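You operate a simulated robot arm through the tools that you are given. There is no shell and no other tool.

You run a simulated robot arm. Do the job below in one go: nothing can be reset, and whatever is moved stays where it is left.

## Task
Run the red connector's nut home in the black stand, then lift it out.
Fine: use the blue nut driver; driver and connector end standing where they stood. Set down upright: red connector, blue nut driver.

The check looks at the end state, three seconds after you hand in, the way a careful person would. Anything else that was tipped, shoved, dropped, spilled or broken makes it a failure.

## Robot
A 7-joint arm with a two-finger parallel gripper, fixed in place. Base frame: the origin is at the foot of the arm, x ahead of it, y to its left, z up; the work surface is at about z = 900. Units: mm, degrees, N and s.
With the tool pointing down near the work surface it reaches from about 300 to 680 mm from the base axis. Its first joint turns from -66.0 to 66.0 degrees. Payload 1.57 kg.
The TCP is the grasp point between the finger pads, 30 mm short of the fingertips. In the tool frame z runs along the fingers and y along their closing line. Largest opening 110 mm; finger width 24, thickness 12; the body of the gripper, 48 by 112 mm, starts 78 mm behind the TCP.
Orientation is that of the tool frame in the base frame, as a unit quaternion [w, x, y, z]. With the fingers straight down and closing along the base's y, the tool's x points along the base's -x, its y along +y and its z along -z.

## Interface
- The arm moves only by the tool move_arm. Its argument "steps" is a list of rows, each an object (a shift or turn left out is 0, a gripper value left out holds the last) with "translation": the shift along the tool's x, y, z in mm, a list of three; "dr": the turn, a rotation vector about the tool's x, y, z in degrees, a list of three; "jaw": the gripper command, from -1 (fully open) to 1 (shut), values between in proportion. In form: [{"translation": [dx, dy, dz], "dr": [ax, ay, az], "jaw": jaw}, ...]. A call has 1 to 20 rows; each row shifts and turns the commanded pose from where the row before left it, along the tool's axes as they then stand. A row lasts 0.2 s, in which the tool goes at most 50 mm and 8.6 degrees; a call with a longer step from one row to the next is refused whole, and so is a gripper value outside its range. Where a pose cannot be reached the arm comes as near as it can. A force on the tool above 40 N (or 10 N above the force at the start of the call, whichever is more), or a blocked arm, ends the call early, and 0.2 s more pass. Each finger travels about 108 mm/s and halts on what it meets, pressing with about 31 N; the grip force reading is that of the motor and also rises with nothing between the fingers. The clock runs only during rows and for 0.2 s after the last one: add rows that do not move to give the fingers time. It gives the time, the measured TCP pose, the force on the tool (base axes), the opening and the grip force at its end, in the units of the frame above (readings bear some noise), with the torque about the TCP (base axes, N m) and any sound that the robot's microphone picked up.
- Cameras (640 x 400 px; columns grow to the right, rows downward): "scene" is fixed at [170.5, -397.7, 1400.1]; the picture's right is [0.72, -0.69, 0.00], its down [-0.42, -0.44, -0.80] and it looks along [0.55, 0.57, -0.61] (base axes); focal length 270 px, centre (320, 200). "wrist" rides on the gripper at [70, 16, -141] in the tool frame; the picture's right is [-0.23, 0.97, 0.00], its down [-0.86, -0.20, -0.48] and it looks along [-0.47, -0.11, 0.88] (tool axes); focal length 222 px, centre (320, 200). There is no depth. A picture from a camera that has moved, and an enlarged one, comes with that camera's place and axes in the base frame and with its lens.
- camera(camera): a new picture of that camera. No time passes.
- close_up(camera, box): a new picture of the part [left, top, right, bottom] of that camera's present view, enlarged. No time passes.
- close_job(): hands the job in; it is judged then, once.

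Places have to be worked out from the pictures, the camera data and where the tool is seen. Open the gripper and draw the arm clear of the work before you hand the job in, unless the task says otherwise.

The tools are called after "Request:" as a command line: name --argument value ..., lists and objects as JSON in quotes. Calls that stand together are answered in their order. move_arm: Moves the arm, as the interface text tells. Its arguments: {"type":"object","properties":{"steps":{"type":"array","items":{"type":"object","properties":{"translation":{"type":"array","items":{"type":"number"}},"dr":{"type":"array","items":{"type":"number"}},"jaw":{"type":"number"}}}}},"required":["steps"]} The other tools are called the same way: camera (camera) takes a picture; close_up (camera, box) takes an enlarged picture of a part of a camera's view; close_job () hands the job in.

At the start:

```text
t: 0.0
tool_pos: [427.2, -91.7, 1234.3]
tcp_rot: [0.0, 0.001, 1.0, 0.001]
force: [0.4, -0.5, -0.6]
moment: [0.02, 0.03, 0.0]
grip_width: 109.9
finger_force: 0.0
```

scene: 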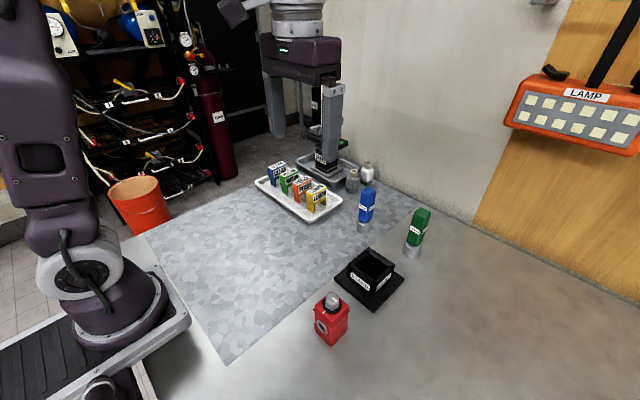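
wrist: 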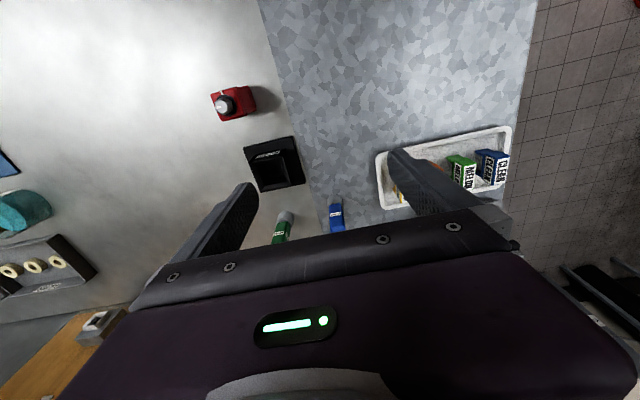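

I begin by looking closely at the connector, the stand and the drivers before moving anything.

Request:
close_up --camera "scene" --box '[290, 230, 450, 350]'

Request:
close_up --camera "scene" --box '[320, 150, 460, 270]'

Request:
close_up --camera "wrist" --box '[190, 70, 350, 250]'

Request:
close_up --camera "scene" --box '[240, 130, 390, 240]'

Request:
close_up --camera "scene" --box '[500, 60, 640, 160]'

```text
3.33 times, centred on (370, 290) of scene
camera zoom: at [170.5, -397.7, 1400.1], right [0.72, -0.69, 0.0], down [-0.42, -0.44, -0.8], along [0.55, 0.57, -0.61], focal length 901 px, centre (153, -100)
```

zoom: 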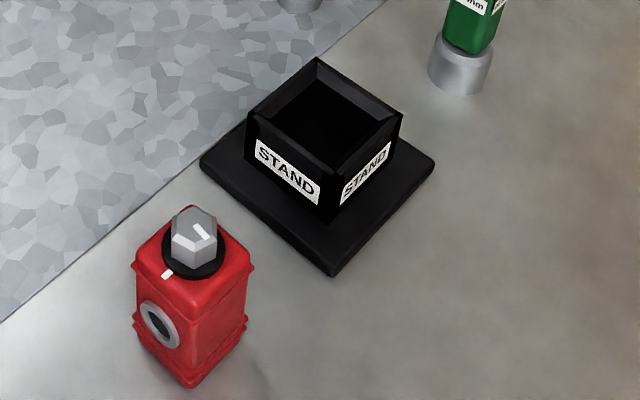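

```text
3.33 times, centred on (390, 210) of scene
camera zoom: at [170.5, -397.7, 1400.1], right [0.72, -0.69, 0.0], down [-0.42, -0.44, -0.8], along [0.55, 0.57, -0.61], focal length 901 px, centre (87, 167)
```

zoom: 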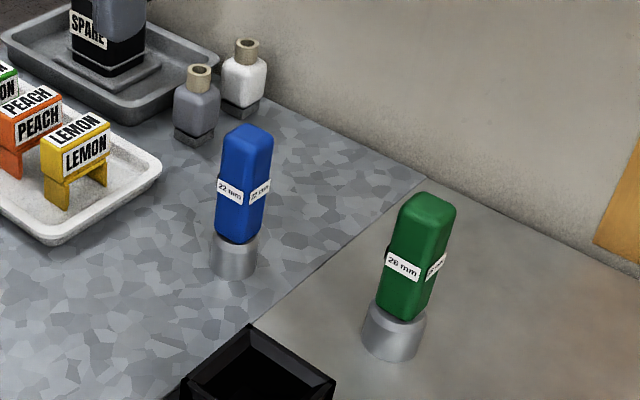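

```text
2.22 times, centred on (270, 160) of wrist
camera zoom: at [358.3, -74.4, 1375.0], right [0.23, 0.97, 0.0], down [0.86, -0.2, 0.48], along [0.47, -0.11, -0.88], focal length 494 px, centre (431, 289)
```

zoom: 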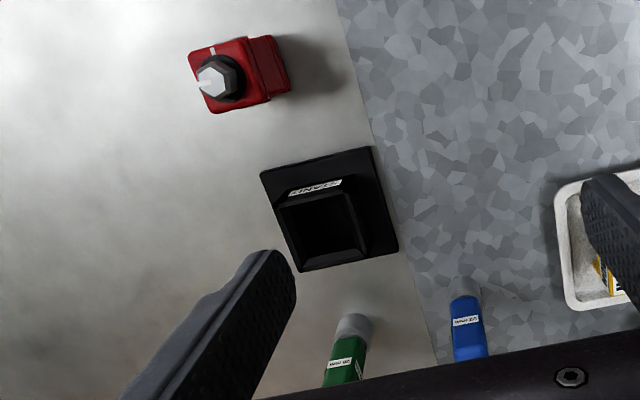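

```text
3.64 times, centred on (315, 185) of scene
camera zoom: at [170.5, -397.7, 1400.1], right [0.72, -0.69, 0.0], down [-0.42, -0.44, -0.8], along [0.55, 0.57, -0.61], focal length 983 px, centre (338, 254)
```

zoom: 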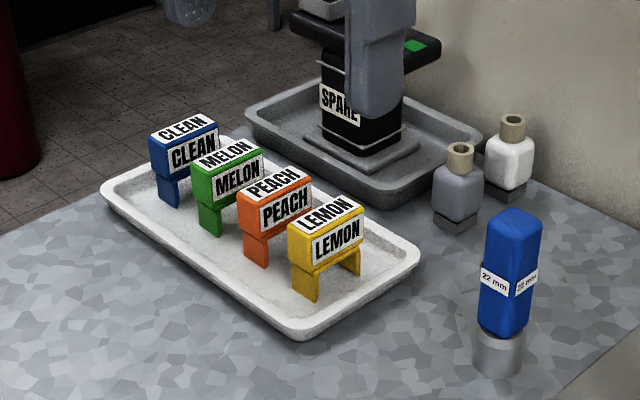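

```text
4.00 times, centred on (570, 110) of scene
camera zoom: at [170.5, -397.7, 1400.1], right [0.72, -0.69, 0.0], down [-0.42, -0.44, -0.8], along [0.55, 0.57, -0.61], focal length 1081 px, centre (-680, 560)
```

zoom: 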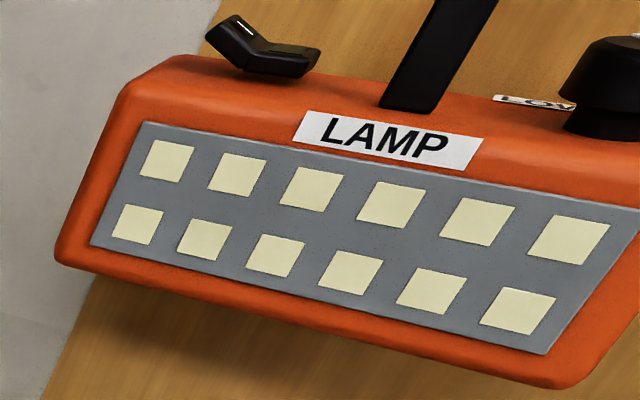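

The connector stands near (362, -228), nut top about z 1005. The stand is near (501, -211), square to the axes, and the blue driver is near (615, -100). I move the wrist camera closer to see the connector and its nut marks.

Request:
move_arm --steps '[{"translation": [21, -24, 20]}, {"translation": [21, -24, 20]}, {"translation": [21, -24, 20]}, {"translation": [21, -24, 20]}, {"translation": [21, -24, 20]}, {"translation": [21, -24, 20]}, {}]'

Request:
camera --camera "wrist"

Request:
camera --camera "scene"

```text
t: 1.6
tool_pos: [301.9, -236.9, 1113.2]
tcp_rot: [0.0, 0.0, 1.0, 0.0]
force: [-0.2, 0.2, -0.3]
moment: [0.03, 0.01, -0.02]
grip_width: 110.2
finger_force: 0.1
```

```text
taken
camera wrist: at [231.9, -219.4, 1254.4], right [0.23, 0.97, 0.0], down [0.86, -0.2, 0.48], along [0.47, -0.11, -0.88], focal length 222 px, centre (320, 200)
```

wrist: 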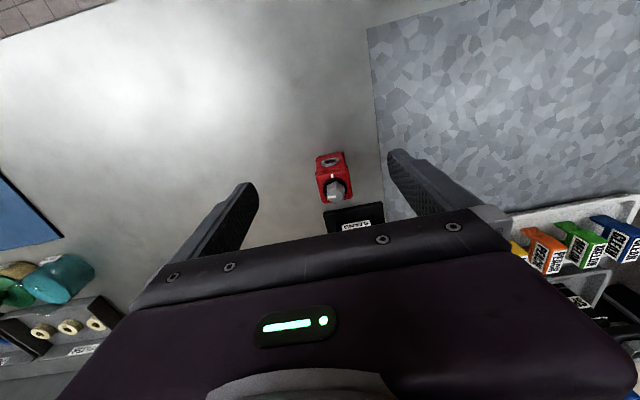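

```text
taken
```

scene: 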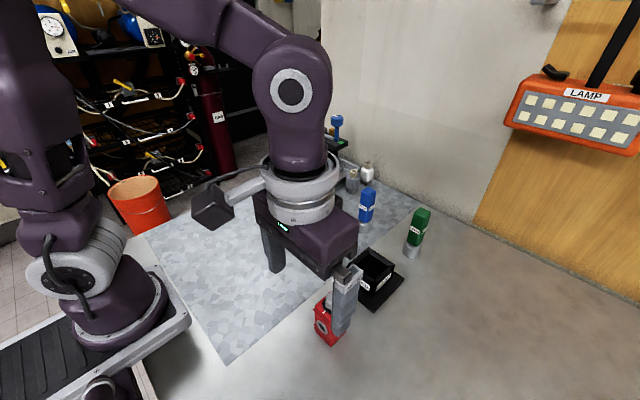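

Request:
close_up --camera "wrist" --box '[290, 140, 390, 240]'

```text
4.00 times, centred on (340, 190) of wrist
camera zoom: at [231.9, -219.4, 1254.4], right [0.23, 0.97, 0.0], down [0.86, -0.2, 0.48], along [0.47, -0.11, -0.88], focal length 888 px, centre (240, 240)
```

zoom: 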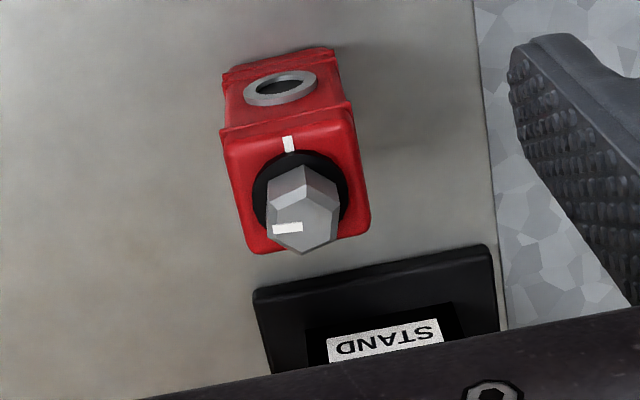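

The nut mark points along -y and the body mark sits on the -x side, so home should be a quarter turn clockwise from above. The connector body is about 43 mm square, centred at about (362, -229.5). Next I look at the stand from closer up.

Request:
move_arm --steps '[{"translation": [-34, 5, -5]}, {"translation": [-34, 5, -5]}, {"translation": [-34, 5, -5]}, {"translation": [-34, 5, -5]}, {}]'

Request:
close_up --camera "wrist" --box '[240, 100, 400, 220]'

Request:
close_up --camera "scene" --box '[290, 230, 410, 350]'

```text
t: 2.8
tool_pos: [438.0, -216.0, 1135.4]
tcp_rot: [0.0, 0.0, 1.0, 0.0]
force: [0.3, 0.9, 0.2]
moment: [0.01, 0.01, 0.02]
grip_width: 110.1
finger_force: 0.1
```

```text
3.33 times, centred on (320, 160) of wrist
camera zoom: at [368.7, -199.3, 1276.0], right [0.23, 0.97, 0.0], down [0.86, -0.2, 0.48], along [0.47, -0.11, -0.88], focal length 740 px, centre (320, 333)
```

zoom: 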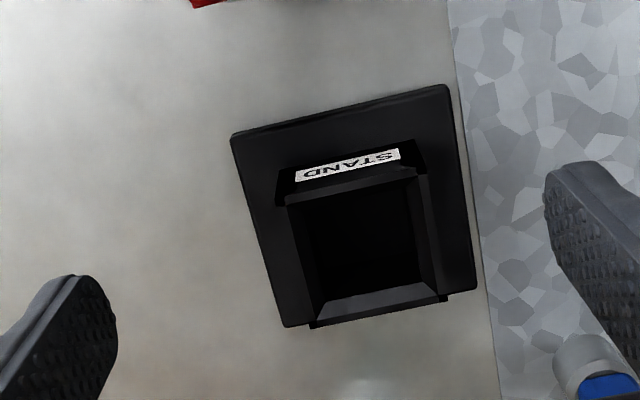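

```text
3.33 times, centred on (350, 290) of scene
camera zoom: at [170.5, -397.7, 1400.1], right [0.72, -0.69, 0.0], down [-0.42, -0.44, -0.8], along [0.55, 0.57, -0.61], focal length 901 px, centre (220, -100)
```

zoom: 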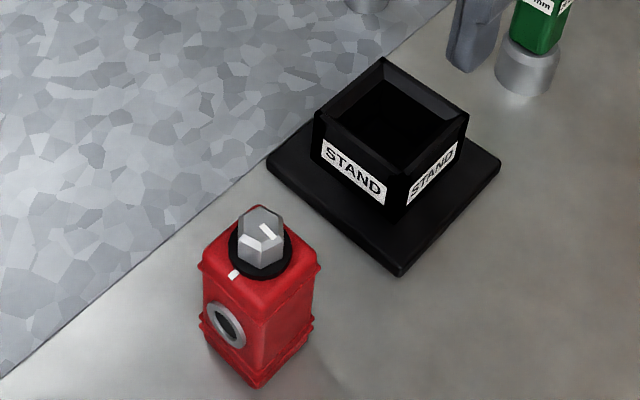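

The stand is centred at about (502, -209.5), its rim near z 953, with a bevelled pocket. I move above the connector and check the alignment before going down.

Request:
move_arm --steps '[{"translation": [38, -7, 0]}, {"translation": [37.7, -6.6, 0]}, {"translation": [0, 0, 40]}, {"translation": [0, 0, 30]}, {}, {}]'

Request:
camera --camera "wrist"

Request:
close_up --camera "scene" --box '[270, 230, 410, 350]'

```text
t: 4.2
tool_pos: [361.2, -229.8, 1063.5]
tcp_rot: [-0.001, 0.0, 1.0, 0.0]
force: [-0.4, 0.0, -0.2]
moment: [-0.01, 0.03, -0.03]
grip_width: 109.9
finger_force: 0.1
```

```text
taken
camera wrist: at [293.4, -211.8, 1205.4], right [0.23, 0.97, 0.0], down [0.86, -0.2, 0.48], along [0.47, -0.11, -0.88], focal length 222 px, centre (320, 200)
```

wrist: 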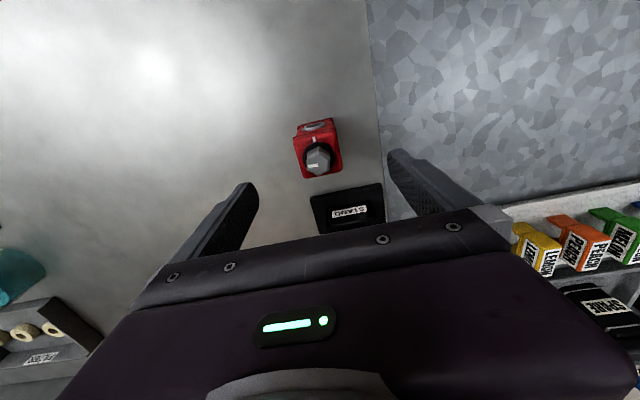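

```text
3.33 times, centred on (340, 290) of scene
camera zoom: at [170.5, -397.7, 1400.1], right [0.72, -0.69, 0.0], down [-0.42, -0.44, -0.8], along [0.55, 0.57, -0.61], focal length 901 px, centre (253, -100)
```

zoom: 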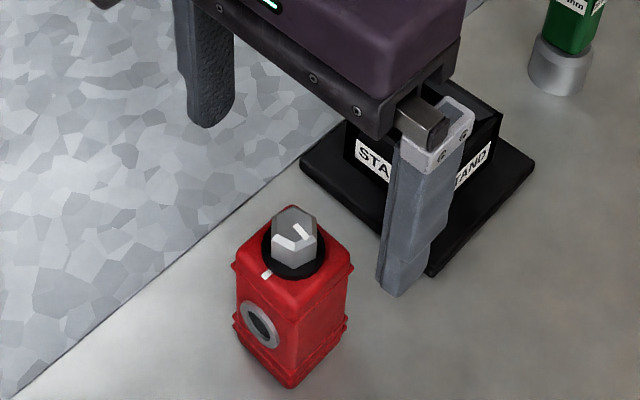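

I take an enlarged wrist view here to refine the connector's centre and heights before the grip.

Request:
close_up --camera "wrist" --box '[270, 100, 370, 200]'

```text
4.00 times, centred on (320, 150) of wrist
camera zoom: at [293.4, -211.8, 1205.4], right [0.23, 0.97, 0.0], down [0.86, -0.2, 0.48], along [0.47, -0.11, -0.88], focal length 888 px, centre (320, 400)
```

zoom: 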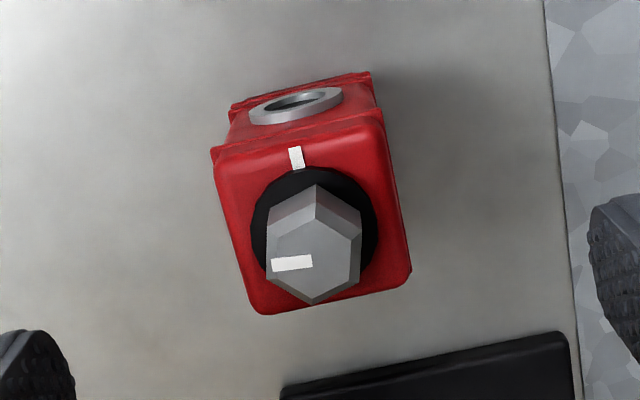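

The nut top is at about (364, -229.7, 1003), 22 mm across flats, which matches the blue driver. I go down to z 987 so the tips end below the upper rib, and close.

Request:
move_arm --steps '[{"translation": [-1, 0, 30]}, {"translation": [0, 0, 30]}, {"translation": [0, 0, 17]}, {}, {"jaw": -0.2}, {}, {"jaw": 0.1}, {}, {"jaw": 1}, {}, {}]'

Request:
close_up --camera "scene" --box '[270, 230, 410, 350]'

Request:
close_up --camera "wrist" --box '[240, 100, 400, 220]'

```text
t: 6.6
tool_pos: [360.2, -228.4, 987.4]
tcp_rot: [0.0, 0.0, 1.0, -0.001]
force: [-0.4, -0.1, 1.9]
moment: [0.07, -0.04, -0.01]
grip_width: 43.4
finger_force: 31.3
```

```text
3.33 times, centred on (340, 290) of scene
camera zoom: at [170.5, -397.7, 1400.1], right [0.72, -0.69, 0.0], down [-0.42, -0.44, -0.8], along [0.55, 0.57, -0.61], focal length 901 px, centre (253, -100)
```

zoom: 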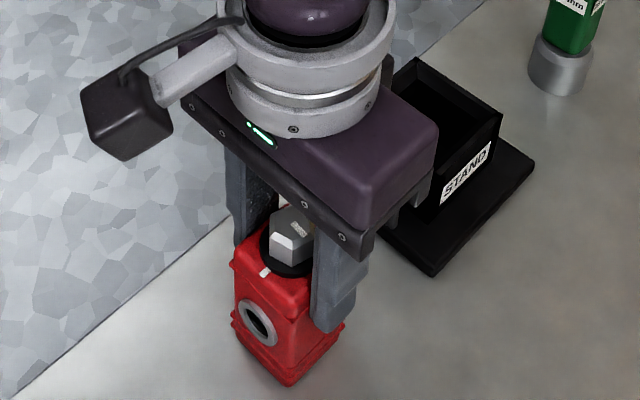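

```text
3.33 times, centred on (320, 160) of wrist
camera zoom: at [293.2, -211.3, 1128.1], right [0.23, 0.97, 0.0], down [0.85, -0.2, 0.48], along [0.47, -0.11, -0.88], focal length 740 px, centre (320, 333)
```

zoom: 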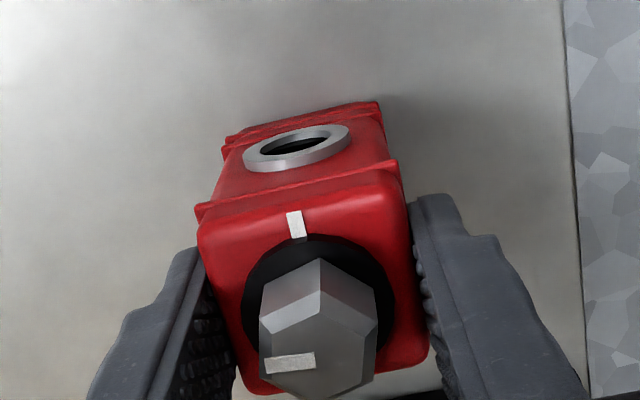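

The grip holds at 43.4 mm on the body. I lift 90 mm straight up and check that the connector comes along.

Request:
move_arm --steps '[{"translation": [0, 0, -10]}, {"translation": [0, 0, -20]}, {"translation": [0, 0, -30]}, {"translation": [0, 0, -30]}, {}, {}]'

Request:
close_up --camera "scene" --box '[270, 190, 410, 330]'

Request:
close_up --camera "wrist" --box '[240, 100, 400, 220]'

```text
t: 8.0
tool_pos: [363.8, -228.5, 1077.9]
tcp_rot: [-0.001, 0.0, 1.0, -0.001]
force: [0.3, -0.9, -2.4]
moment: [0.03, -0.01, 0.0]
grip_width: 43.3
finger_force: 31.0
```

```text
2.86 times, centred on (340, 260) of scene
camera zoom: at [170.5, -397.7, 1400.1], right [0.72, -0.69, 0.0], down [-0.42, -0.44, -0.8], along [0.55, 0.57, -0.61], focal length 772 px, centre (263, 29)
```

zoom: 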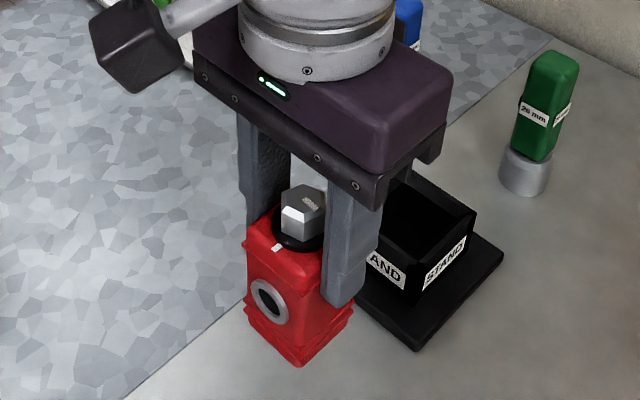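

```text
3.33 times, centred on (320, 160) of wrist
camera zoom: at [294.6, -211.7, 1218.8], right [0.23, 0.97, 0.0], down [0.86, -0.2, 0.48], along [0.47, -0.11, -0.88], focal length 740 px, centre (320, 333)
```

zoom: 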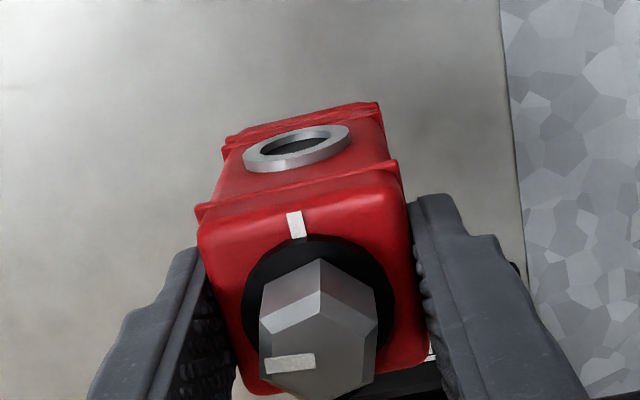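

The connector came up cleanly and stays level. I carry it over the stand, about +140 in x and +20 in y.

Request:
move_arm --steps '[{"translation": [-20, 2.8, 0]}, {"translation": [-30, 4.2, 0]}, {"translation": [-30, 4.2, 0]}, {"translation": [-30, 4.2, 0]}, {"translation": [-20, 2.9, 0]}, {"translation": [-9.9, 1.4, 0]}, {}, {}, {}]'

Request:
close_up --camera "scene" --box '[300, 180, 440, 320]'

Request:
close_up --camera "wrist" --box '[240, 100, 400, 220]'

```text
t: 10.0
tool_pos: [504.1, -210.4, 1077.4]
tcp_rot: [-0.001, 0.0, 1.0, -0.001]
force: [0.7, -0.1, -1.5]
moment: [-0.02, 0.01, -0.02]
grip_width: 43.1
finger_force: 30.7
```

```text
2.86 times, centred on (370, 250) of scene
camera zoom: at [170.5, -397.7, 1400.1], right [0.72, -0.69, 0.0], down [-0.42, -0.44, -0.8], along [0.55, 0.57, -0.61], focal length 772 px, centre (177, 57)
```

zoom: 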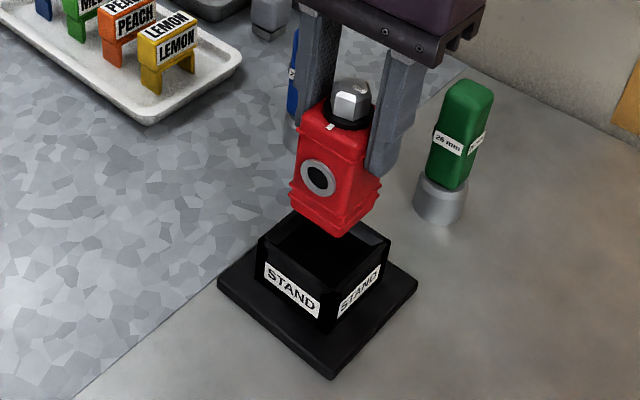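

```text
3.33 times, centred on (320, 160) of wrist
camera zoom: at [434.6, -192.5, 1218.3], right [0.23, 0.97, 0.0], down [0.86, -0.2, 0.48], along [0.47, -0.11, -0.88], focal length 740 px, centre (320, 333)
```

zoom: 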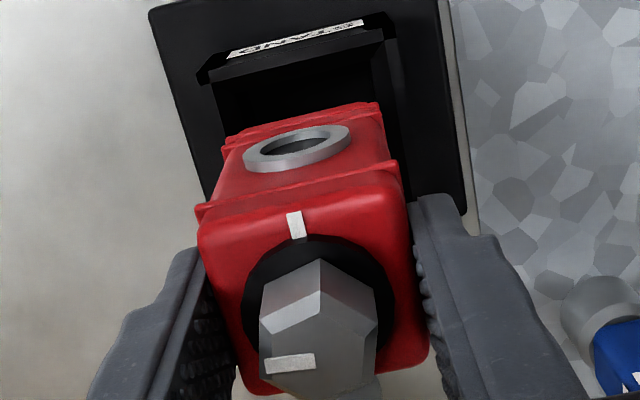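

The connector sits over the pocket and looks centred to within 1–2 mm in both views. I lower it slowly to the rim and look again.

Request:
move_arm --steps '[{"translation": [0, 0, 10]}, {"translation": [0, 0, 10]}, {"translation": [0, 0, 8]}, {"translation": [0, 0, 4]}, {}, {}]'

Request:
close_up --camera "scene" --box '[320, 210, 420, 310]'

Request:
close_up --camera "wrist" --box '[240, 100, 400, 220]'

```text
t: 11.4
tool_pos: [502.6, -209.4, 1044.9]
tcp_rot: [0.0, 0.0, 1.0, 0.0]
force: [0.6, -0.1, -1.8]
moment: [0.01, 0.01, 0.0]
grip_width: 43.3
finger_force: 31.3
```

```text
4.00 times, centred on (370, 260) of scene
camera zoom: at [170.5, -397.7, 1400.1], right [0.72, -0.69, 0.0], down [-0.42, -0.44, -0.8], along [0.55, 0.57, -0.61], focal length 1081 px, centre (120, -40)
```

zoom: 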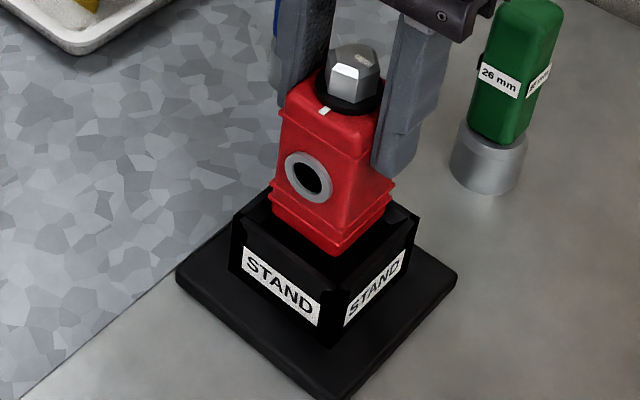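

```text
3.33 times, centred on (320, 160) of wrist
camera zoom: at [433.4, -192.4, 1186.2], right [0.23, 0.97, 0.0], down [0.86, -0.2, 0.48], along [0.47, -0.11, -0.88], focal length 740 px, centre (320, 333)
```

zoom: 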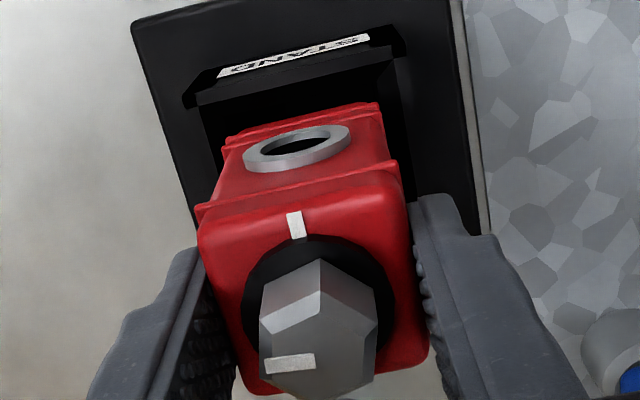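

The bottom edge is at the rim and centred within the bevel. I keep lowering in small steps while watching the force.

Request:
move_arm --steps '[{"translation": [0, 0, 4]}, {"translation": [0, 0, 4]}, {"translation": [0, 0, 4]}, {"translation": [0, 0, 4]}, {"translation": [0, 0, 4]}, {}, {}]'

Request:
close_up --camera "scene" --box '[320, 210, 420, 310]'

Request:
close_up --camera "wrist" --box '[240, 100, 400, 220]'

```text
t: 13.0
tool_pos: [503.0, -209.7, 1024.1]
tcp_rot: [0.0, -0.001, 1.0, 0.0]
force: [-0.4, -0.3, -2.6]
moment: [0.02, 0.0, -0.01]
grip_width: 43.3
finger_force: 31.2
```

```text
4.00 times, centred on (370, 260) of scene
camera zoom: at [170.5, -397.7, 1400.1], right [0.72, -0.69, 0.0], down [-0.42, -0.44, -0.8], along [0.55, 0.57, -0.61], focal length 1081 px, centre (120, -40)
```

zoom: 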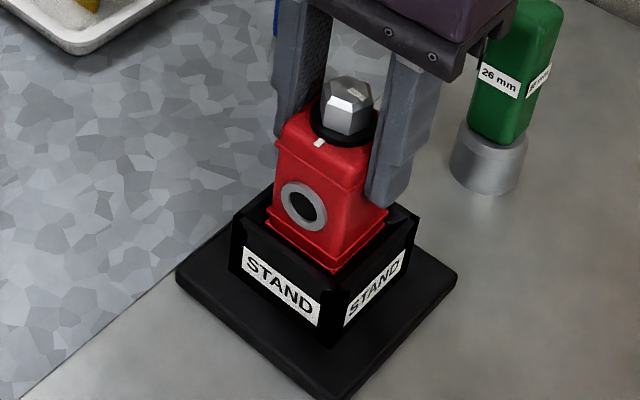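

```text
3.33 times, centred on (320, 160) of wrist
camera zoom: at [433.2, -192.6, 1165.5], right [0.23, 0.97, 0.0], down [0.86, -0.2, 0.48], along [0.47, -0.11, -0.88], focal length 740 px, centre (320, 333)
```

zoom: 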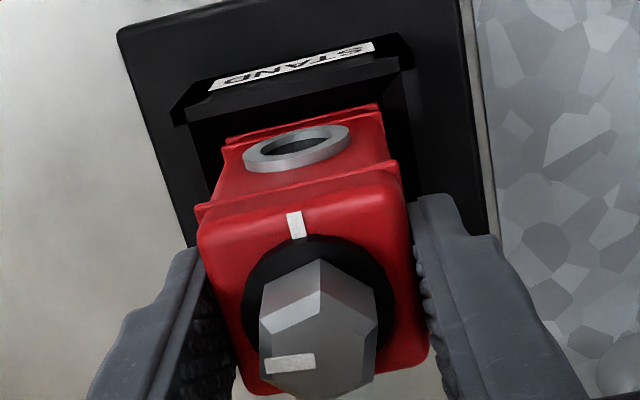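

No contact force yet, with the bottom about 18 mm into the pocket. I continue down in smaller steps.

Request:
move_arm --steps '[{"translation": [0, 0, 3]}, {"translation": [0, 0, 3]}, {"translation": [0, 0, 3]}, {"translation": [0, 0, 3]}, {"translation": [0, 0, 3]}, {"translation": [0, 0, 3]}, {}, {}]'

Request:
close_up --camera "scene" --box '[320, 210, 420, 310]'

```text
t: 14.8
tool_pos: [502.5, -210.0, 1007.2]
tcp_rot: [0.0, 0.0, 1.0, 0.001]
force: [-0.4, 0.3, -1.4]
moment: [-0.01, -0.03, -0.01]
grip_width: 43.2
finger_force: 30.8
```

```text
4.00 times, centred on (370, 260) of scene
camera zoom: at [170.5, -397.7, 1400.1], right [0.72, -0.69, 0.0], down [-0.42, -0.44, -0.8], along [0.55, 0.57, -0.61], focal length 1081 px, centre (120, -40)
```

zoom: 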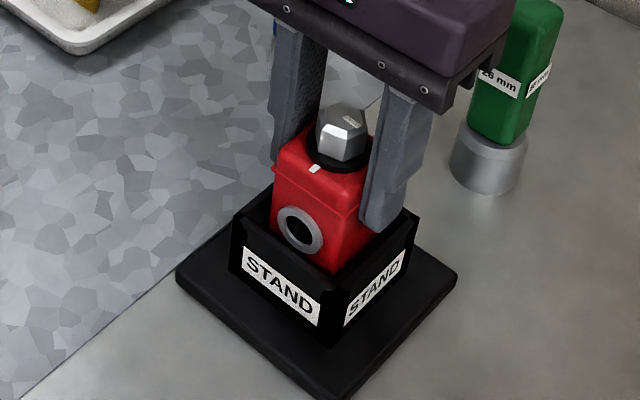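

Still free. I continue down to find the pocket floor.

Request:
move_arm --steps '[{"translation": [0, 0, 2]}, {"translation": [0, 0, 2]}, {"translation": [0, 0, 2]}, {"translation": [0, 0, 2]}, {}, {}]'

Request:
close_up --camera "scene" --box '[320, 210, 420, 310]'

Request:
close_up --camera "wrist" --box '[240, 100, 400, 220]'

```text
t: 16.2
tool_pos: [502.3, -209.6, 999.5]
tcp_rot: [0.001, 0.0, 1.0, -0.001]
force: [0.5, -0.8, 7.3]
moment: [0.04, 0.13, 0.03]
grip_width: 43.2
finger_force: 30.8
```

```text
4.00 times, centred on (370, 260) of scene
camera zoom: at [170.4, -397.7, 1400.1], right [0.72, -0.69, 0.0], down [-0.42, -0.44, -0.8], along [0.55, 0.57, -0.61], focal length 1081 px, centre (120, -40)
```

zoom: 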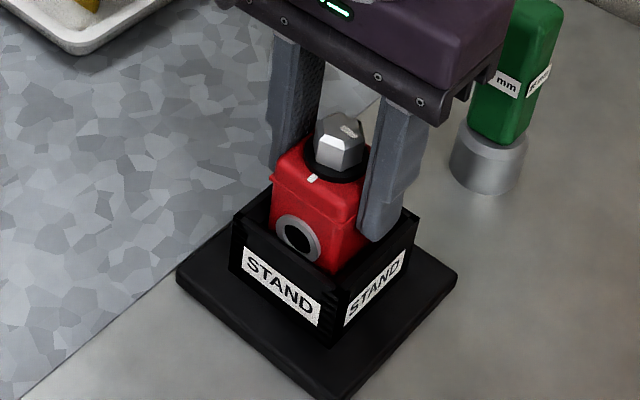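

```text
3.33 times, centred on (320, 160) of wrist
camera zoom: at [433.0, -191.8, 1140.0], right [0.23, 0.97, 0.0], down [0.85, -0.2, 0.48], along [0.47, -0.11, -0.88], focal length 740 px, centre (320, 333)
```

zoom: 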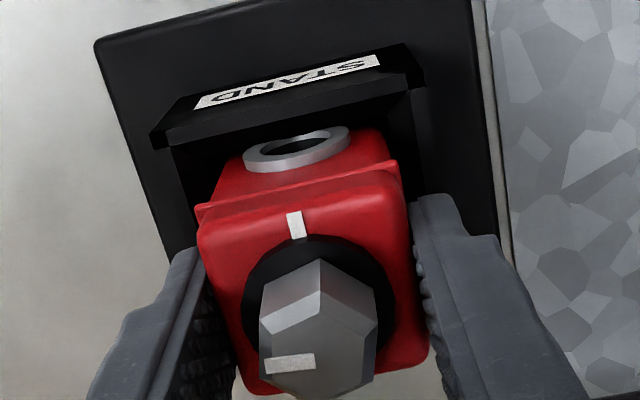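

Upward force rose to about 7 N with the connector bottom near z 912, which fits the pocket floor on the base plate. I press another millimetre to see whether it is a firm stop.

Request:
move_arm --steps '[{"translation": [0, 0, 0.5]}, {}, {"translation": [0, 0, 0.5]}, {}]'

Request:
close_up --camera "scene" --box '[330, 210, 410, 290]'

```text
t: 17.2
tool_pos: [502.0, -209.7, 998.7]
tcp_rot: [0.001, 0.0, 1.0, -0.001]
force: [-0.9, 1.2, 29.1]
moment: [0.06, 0.02, -0.02]
grip_width: 43.6
finger_force: 31.0
```

```text
5.00 times, centred on (370, 250) of scene
camera zoom: at [170.0, -397.5, 1400.3], right [0.72, -0.69, 0.0], down [-0.42, -0.44, -0.8], along [0.55, 0.57, -0.61], focal length 1351 px, centre (70, -50)
```

zoom: 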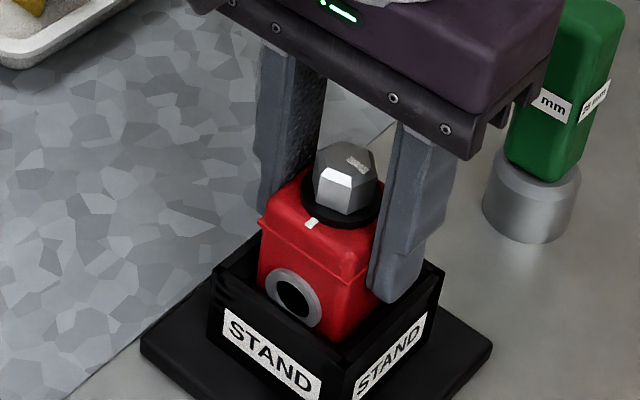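

The force rises stiffly with almost no torque, so the connector is flat on the pocket floor. I back off 1 mm, release it and rise clear.

Request:
move_arm --steps '[{"translation": [0, 0, -1]}, {}, {"jaw": -0.2}, {}, {}, {"jaw": -1}, {}, {"translation": [0, 0, -20]}, {"translation": [0, 0, -30]}, {"translation": [0, 0, -40]}, {}, {}]'

Request:
close_up --camera "scene" --box '[320, 210, 420, 310]'

Request:
close_up --camera "wrist" --box '[260, 80, 380, 200]'

```text
t: 19.8
tool_pos: [502.6, -209.4, 1090.0]
tcp_rot: [0.0, 0.0, 1.0, 0.0]
force: [-0.2, -0.2, -0.3]
moment: [-0.01, 0.02, 0.02]
grip_width: 110.1
finger_force: 0.1
```

```text
4.00 times, centred on (370, 260) of scene
camera zoom: at [170.5, -397.7, 1400.1], right [0.72, -0.69, 0.0], down [-0.42, -0.44, -0.8], along [0.55, 0.57, -0.61], focal length 1081 px, centre (120, -40)
```

zoom: 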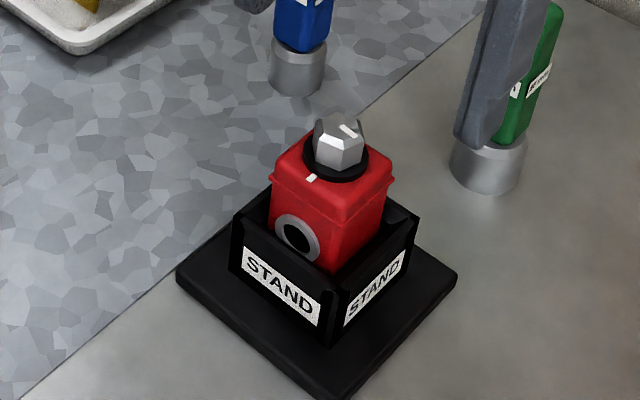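

```text
3.33 times, centred on (320, 140) of wrist
camera zoom: at [433.5, -193.5, 1231.9], right [0.23, 0.97, 0.0], down [0.86, -0.2, 0.48], along [0.47, -0.11, -0.88], focal length 740 px, centre (320, 400)
```

zoom: 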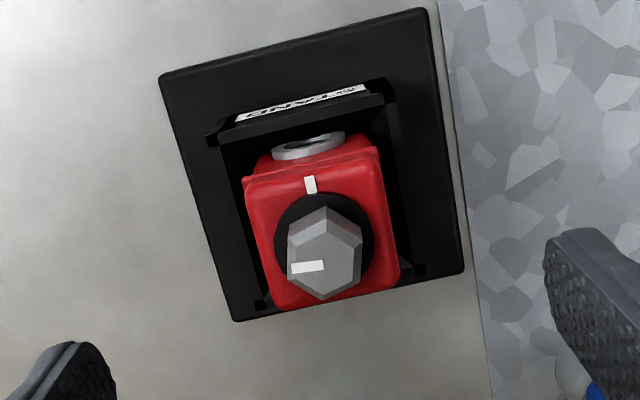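

The connector stands square in the pocket, with its nut at about (503.6, -209, 1014). Now I move up toward the blue driver to examine its handle and heading.

Request:
move_arm --steps '[{"translation": [0, 0, -30]}, {"translation": [0, 30, -20]}, {"translation": [-20, 30, 0]}, {"translation": [-20, 30, 0]}, {"translation": [-10, 19, 0]}, {}, {}]'

Request:
camera --camera "wrist"

Request:
close_up --camera "wrist" --box '[260, 80, 380, 200]'

Request:
close_up --camera "scene" --box '[330, 170, 410, 250]'

```text
t: 21.4
tool_pos: [552.9, -101.5, 1137.3]
tcp_rot: [0.0, 0.0, 1.0, 0.0]
force: [-0.1, 0.7, -0.2]
moment: [-0.03, 0.0, 0.0]
grip_width: 109.9
finger_force: 0.2
```

```text
taken
camera wrist: at [484.3, -83.5, 1278.8], right [0.23, 0.97, 0.0], down [0.86, -0.2, 0.48], along [0.47, -0.11, -0.88], focal length 222 px, centre (320, 200)
```

wrist: 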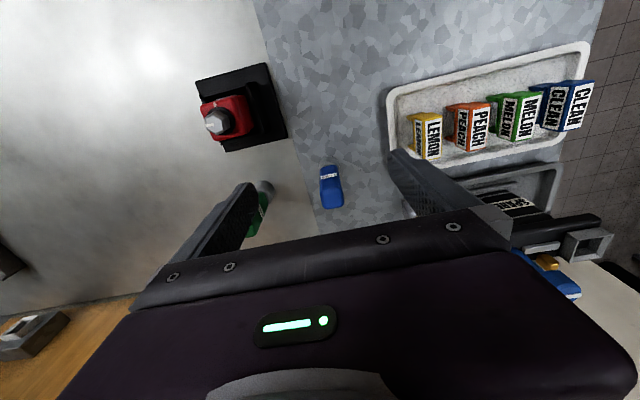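

```text
3.33 times, centred on (320, 140) of wrist
camera zoom: at [484.3, -83.5, 1278.8], right [0.23, 0.97, 0.0], down [0.86, -0.2, 0.48], along [0.47, -0.11, -0.88], focal length 740 px, centre (320, 400)
```

zoom: 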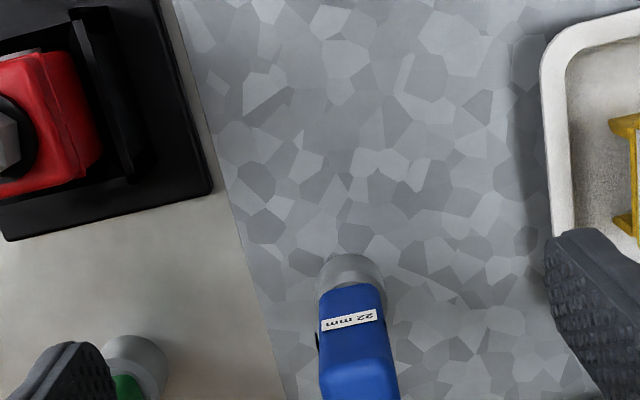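

```text
5.00 times, centred on (370, 210) of scene
camera zoom: at [170.5, -397.7, 1400.1], right [0.72, -0.69, 0.0], down [-0.42, -0.44, -0.8], along [0.55, 0.57, -0.61], focal length 1351 px, centre (70, 150)
```

zoom: 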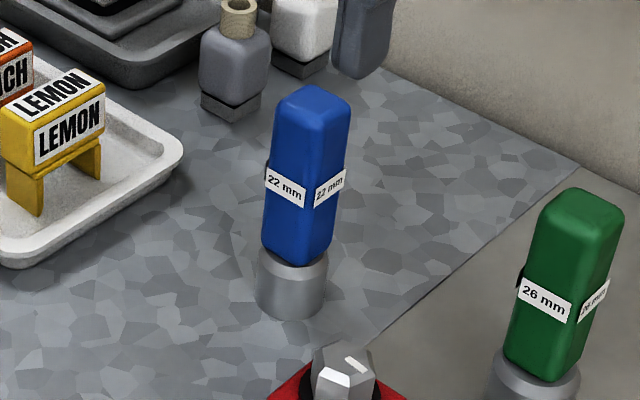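

The blue handle is square to the axes, about 29 mm wide, near (619, -100). I take one more enlarged view of it for its centre and the top height.

Request:
close_up --camera "wrist" --box '[290, 150, 370, 230]'

```text
5.00 times, centred on (330, 190) of wrist
camera zoom: at [484.3, -83.5, 1278.8], right [0.23, 0.97, 0.0], down [0.86, -0.2, 0.48], along [0.47, -0.11, -0.88], focal length 1111 px, centre (270, 250)
```

zoom: 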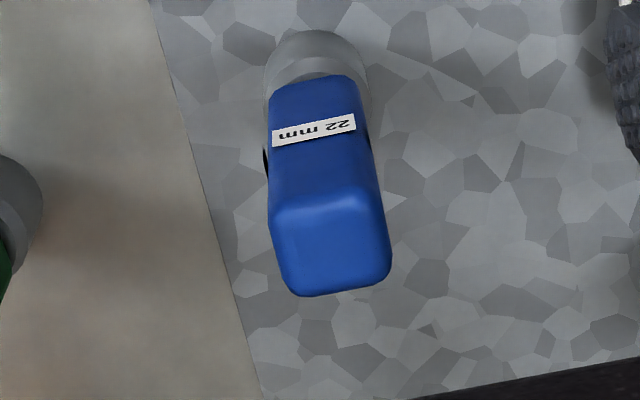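

I estimate the driver's axis at (620, -99) with the handle top at about z 1032. Before gripping I test how far the wrist can turn clockwise, up here in free space.

Request:
move_arm --steps '[{"dr": [0, 0, 8]}, {"dr": [0, 0, 8]}, {"dr": [0, 0, 8]}, {"dr": [0, 0, 8]}, {"dr": [0, 0, 8]}, {"dr": [0, 0, 8]}, {"dr": [0, 0, 8]}, {"dr": [0, 0, 8]}, {"dr": [0, 0, 8]}, {"dr": [0, 0, 8]}, {"dr": [0, 0, 8]}, {"dr": [0, 0, 8]}, {"dr": [0, 0, 8]}, {"dr": [0, 0, 8]}, {"dr": [0, 0, 8]}, {}, {}]'

```text
t: 25.0
tool_pos: [552.4, -100.5, 1139.0]
tcp_rot: [0.0, 0.866, 0.5, 0.0]
force: [0.0, 0.0, -0.3]
moment: [0.01, 0.01, -0.03]
grip_width: 110.0
finger_force: 0.0
```

A +120° turn is reachable. I turn back to the start heading and a bit beyond to test the other side.

Request:
move_arm --steps '[{"dr": [0, 0, -8]}, {"dr": [0, 0, -8]}, {"dr": [0, 0, -8]}, {"dr": [0, 0, -8]}, {"dr": [0, 0, -8]}, {"dr": [0, 0, -8]}, {"dr": [0, 0, -8]}, {"dr": [0, 0, -8]}, {"dr": [0, 0, -8]}, {"dr": [0, 0, -8]}, {"dr": [0, 0, -8]}, {"dr": [0, 0, -8]}, {"dr": [0, 0, -8]}, {"dr": [0, 0, -8]}, {"dr": [0, 0, -8]}, {"dr": [0, 0, -8]}, {"dr": [0, 0, -8]}, {"dr": [0, 0, -8]}, {"dr": [0, 0, -8]}, {}]'

```text
t: 29.2
tool_pos: [553.2, -100.6, 1138.3]
tcp_rot: [0.0, -0.277, 0.961, -0.001]
force: [-0.3, -0.2, 0.0]
moment: [0.0, 0.04, 0.02]
grip_width: 109.7
finger_force: 0.1
```

The wrist also reaches -32°, so there is plenty of range. I return to 0° and move above the blue driver at about z 1110 to refine its position.

Request:
move_arm --steps '[{"dr": [0, 0, 8]}, {"dr": [0, 0, 8]}, {"dr": [0, 0, 8]}, {"dr": [0, 0, 8]}, {"translation": [-33.8, 0.8, 0]}, {"translation": [-33.8, 0.8, 0]}, {"translation": [0, 0, 29]}, {}, {}]'

Request:
close_up --camera "wrist" --box '[270, 100, 370, 200]'

Request:
close_up --camera "scene" --box '[310, 130, 430, 250]'

```text
t: 31.2
tool_pos: [621.3, -99.7, 1110.9]
tcp_rot: [0.001, 0.0, 1.0, 0.0]
force: [-0.2, -0.2, -0.5]
moment: [0.01, 0.0, -0.02]
grip_width: 110.1
finger_force: 0.0
```

```text
4.00 times, centred on (320, 150) of wrist
camera zoom: at [551.1, -82.6, 1251.6], right [0.23, 0.97, 0.0], down [0.86, -0.2, 0.48], along [0.47, -0.11, -0.88], focal length 888 px, centre (320, 400)
```

zoom: 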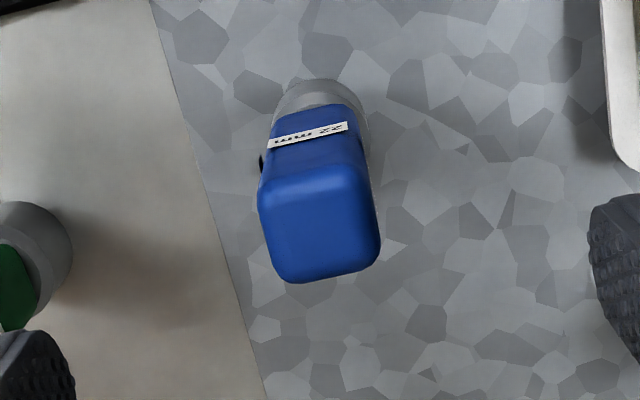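

```text
3.33 times, centred on (370, 190) of scene
camera zoom: at [170.5, -397.7, 1400.1], right [0.72, -0.69, 0.0], down [-0.42, -0.44, -0.8], along [0.55, 0.57, -0.61], focal length 901 px, centre (153, 233)
```

zoom: 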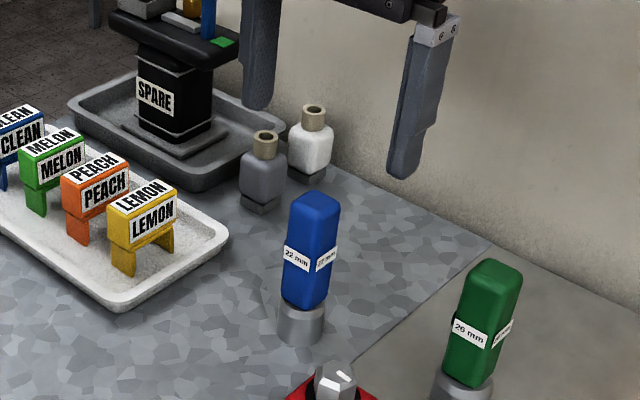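

The triangulated handle-top centre is (620.1, -98.5, 1030), right under the tool. I descend to z 988 and close on the handle gently.

Request:
move_arm --steps '[{"translation": [0, 0.4, 40]}, {"translation": [0, 0, 40]}, {"translation": [0, 0, 30]}, {"translation": [0, 0, 12]}, {}, {"jaw": -0.2}, {}, {"jaw": 0.3}, {}, {"jaw": 1}, {}, {}, {}]'

Request:
close_up --camera "scene" --box '[310, 130, 430, 250]'

Request:
close_up --camera "wrist" --box '[240, 100, 400, 220]'

```text
t: 34.0
tool_pos: [619.9, -98.8, 988.2]
tcp_rot: [0.0, -0.001, 1.0, 0.001]
force: [-0.5, -0.7, 0.7]
moment: [-0.06, 0.01, 0.01]
grip_width: 29.8
finger_force: 31.1
```

```text
3.33 times, centred on (370, 190) of scene
camera zoom: at [170.5, -397.7, 1400.1], right [0.72, -0.69, 0.0], down [-0.42, -0.44, -0.8], along [0.55, 0.57, -0.61], focal length 901 px, centre (153, 233)
```

zoom: 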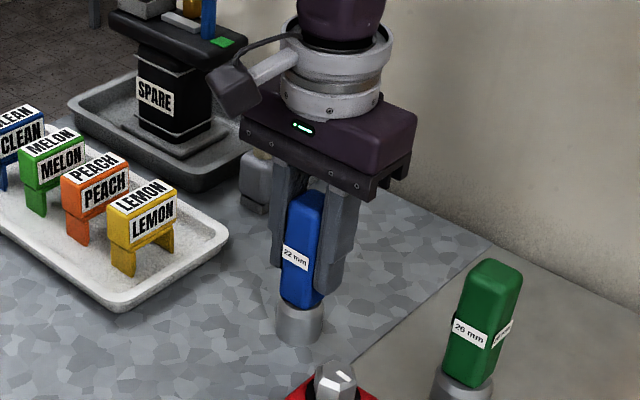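

```text
3.33 times, centred on (320, 160) of wrist
camera zoom: at [550.8, -81.4, 1128.6], right [0.23, 0.97, 0.0], down [0.86, -0.2, 0.48], along [0.47, -0.11, -0.88], focal length 740 px, centre (320, 333)
```

zoom: 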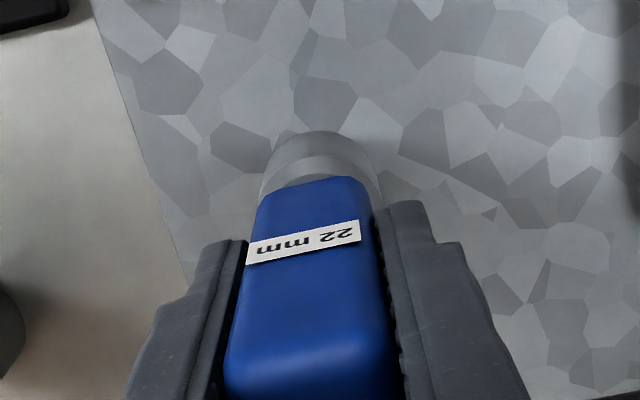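

The handle is held at 29.8 mm. I lift it straight up 150 mm and carry it toward the stand, staying above the nut.

Request:
move_arm --steps '[{"translation": [0, 0, -10]}, {"translation": [0, 0, -20]}, {"translation": [0, 0, -30]}, {"translation": [0, 0, -30]}, {"translation": [0, 0, -30]}, {"translation": [0, 0, -30]}, {"translation": [19.6, -18.4, 0]}, {"translation": [19.6, -18.4, 0]}, {"translation": [19.6, -18.4, 0]}, {"translation": [19.6, -18.4, 0]}, {"translation": [19.6, -18.5, 0]}, {"translation": [19.6, -18.5, 0]}, {}, {}, {}]'

Request:
close_up --camera "scene" --box '[310, 160, 410, 260]'

Request:
close_up --camera "wrist" --box '[240, 100, 400, 220]'

```text
t: 37.2
tool_pos: [502.5, -208.6, 1137.4]
tcp_rot: [0.0, 0.001, 1.0, 0.0]
force: [-0.5, -0.1, -0.6]
moment: [0.01, -0.01, 0.01]
grip_width: 30.2
finger_force: 31.2
```

```text
4.00 times, centred on (360, 210) of scene
camera zoom: at [170.5, -397.7, 1400.1], right [0.72, -0.69, 0.0], down [-0.42, -0.44, -0.8], along [0.55, 0.57, -0.61], focal length 1081 px, centre (160, 160)
```

zoom: 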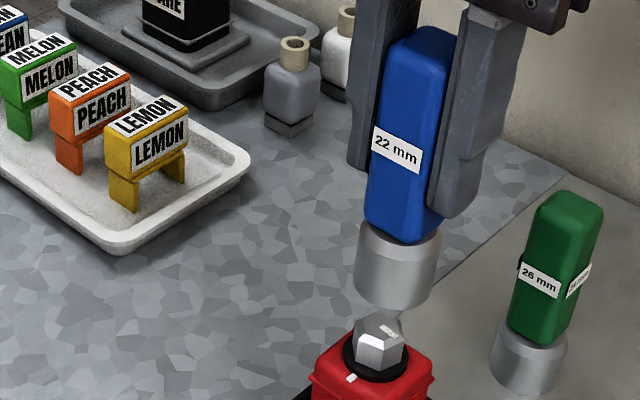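

```text
3.33 times, centred on (320, 160) of wrist
camera zoom: at [433.2, -192.0, 1278.7], right [0.23, 0.97, 0.0], down [0.86, -0.2, 0.48], along [0.47, -0.11, -0.88], focal length 740 px, centre (320, 333)
```

zoom: 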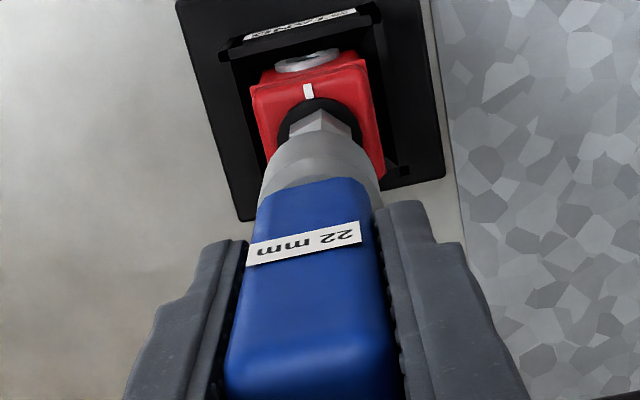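

The driver is above the nut. I enlarge the gap region further to judge how the socket lines up with the nut and whether the driver hangs upright.

Request:
close_up --camera "scene" --box '[350, 210, 390, 260]'

Request:
close_up --camera "scene" --box '[355, 160, 405, 220]'

Request:
close_up --camera "wrist" --box '[290, 110, 350, 170]'

```text
8.00 times, centred on (370, 235) of scene
camera zoom: at [170.5, -397.7, 1400.1], right [0.72, -0.69, 0.0], down [-0.42, -0.44, -0.8], along [0.55, 0.57, -0.61], focal length 2162 px, centre (-80, -80)
```

zoom: 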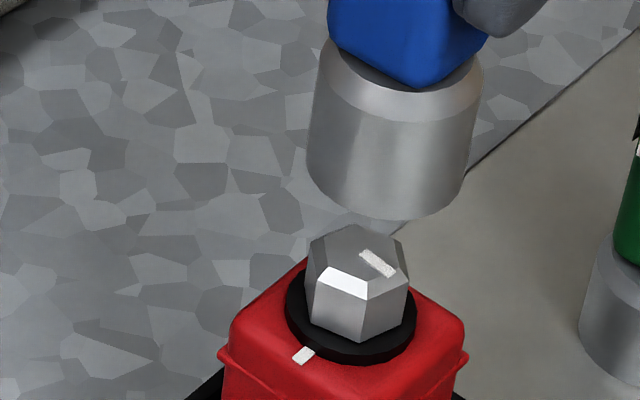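

```text
6.67 times, centred on (380, 190) of scene
camera zoom: at [170.5, -397.7, 1400.1], right [0.72, -0.69, 0.0], down [-0.42, -0.44, -0.8], along [0.55, 0.57, -0.61], focal length 1802 px, centre (-80, 267)
```

zoom: 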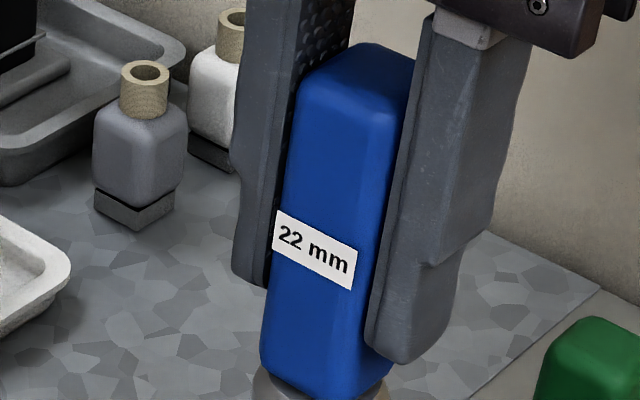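

```text
6.67 times, centred on (320, 140) of wrist
camera zoom: at [433.2, -192.0, 1278.7], right [0.23, 0.97, 0.0], down [0.86, -0.2, 0.48], along [0.47, -0.11, -0.88], focal length 1481 px, centre (320, 600)
```

zoom: 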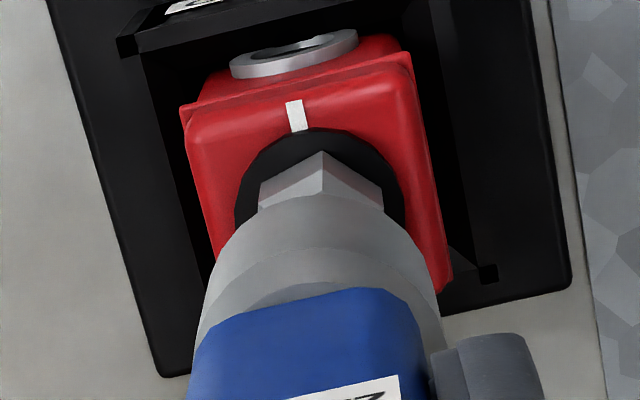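

Wrist and scene views agree on the lateral alignment to about 1 mm. To find any offset of the driver's axis from the tool axis, I rotate 90° above the nut and compare the socket's position in the scene view.

Request:
move_arm --steps '[{"dr": [0, 0, 7.5]}, {"dr": [0, 0, 7.5]}, {"dr": [0, 0, 7.5]}, {"dr": [0, 0, 7.5]}, {"dr": [0, 0, 7.5]}, {"dr": [0, 0, 7.5]}, {"dr": [0, 0, 7.5]}, {"dr": [0, 0, 7.5]}, {"dr": [0, 0, 7.5]}, {"dr": [0, 0, 7.5]}, {"dr": [0, 0, 7.5]}, {"dr": [0, 0, 7.5]}, {}, {}, {}]'

Request:
close_up --camera "scene" --box '[350, 210, 390, 260]'

Request:
close_up --camera "wrist" --box '[240, 100, 400, 220]'

```text
t: 40.4
tool_pos: [502.2, -209.9, 1137.9]
tcp_rot: [0.0, 0.707, 0.707, 0.0]
force: [0.6, 0.4, -1.9]
moment: [-0.01, 0.01, -0.01]
grip_width: 29.9
finger_force: 31.0
```

```text
8.00 times, centred on (370, 235) of scene
camera zoom: at [170.5, -397.7, 1400.1], right [0.72, -0.69, 0.0], down [-0.42, -0.44, -0.8], along [0.55, 0.57, -0.61], focal length 2162 px, centre (-80, -80)
```

zoom: 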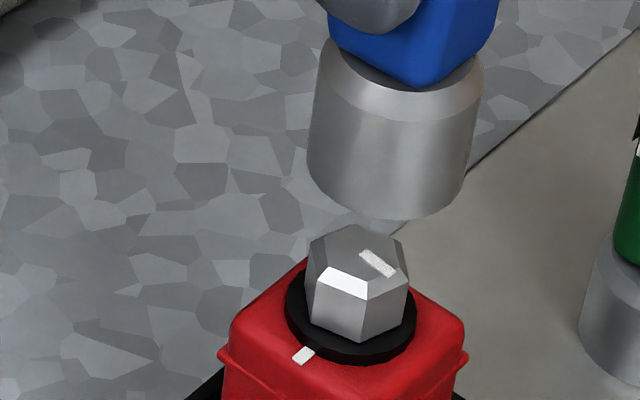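

```text
3.33 times, centred on (320, 160) of wrist
camera zoom: at [519.5, -138.4, 1279.0], right [0.97, -0.23, 0.0], down [-0.2, -0.86, 0.48], along [-0.11, -0.47, -0.88], focal length 740 px, centre (320, 333)
```

zoom: 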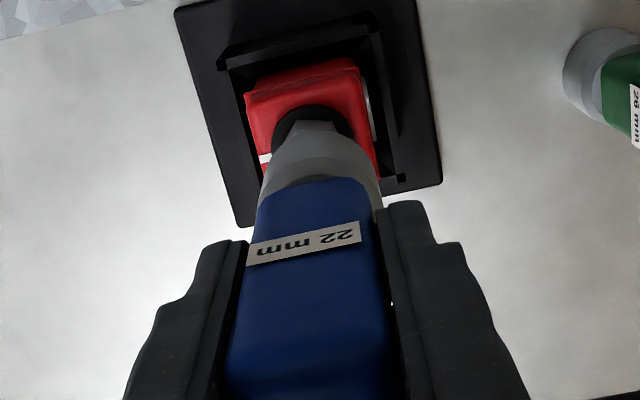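

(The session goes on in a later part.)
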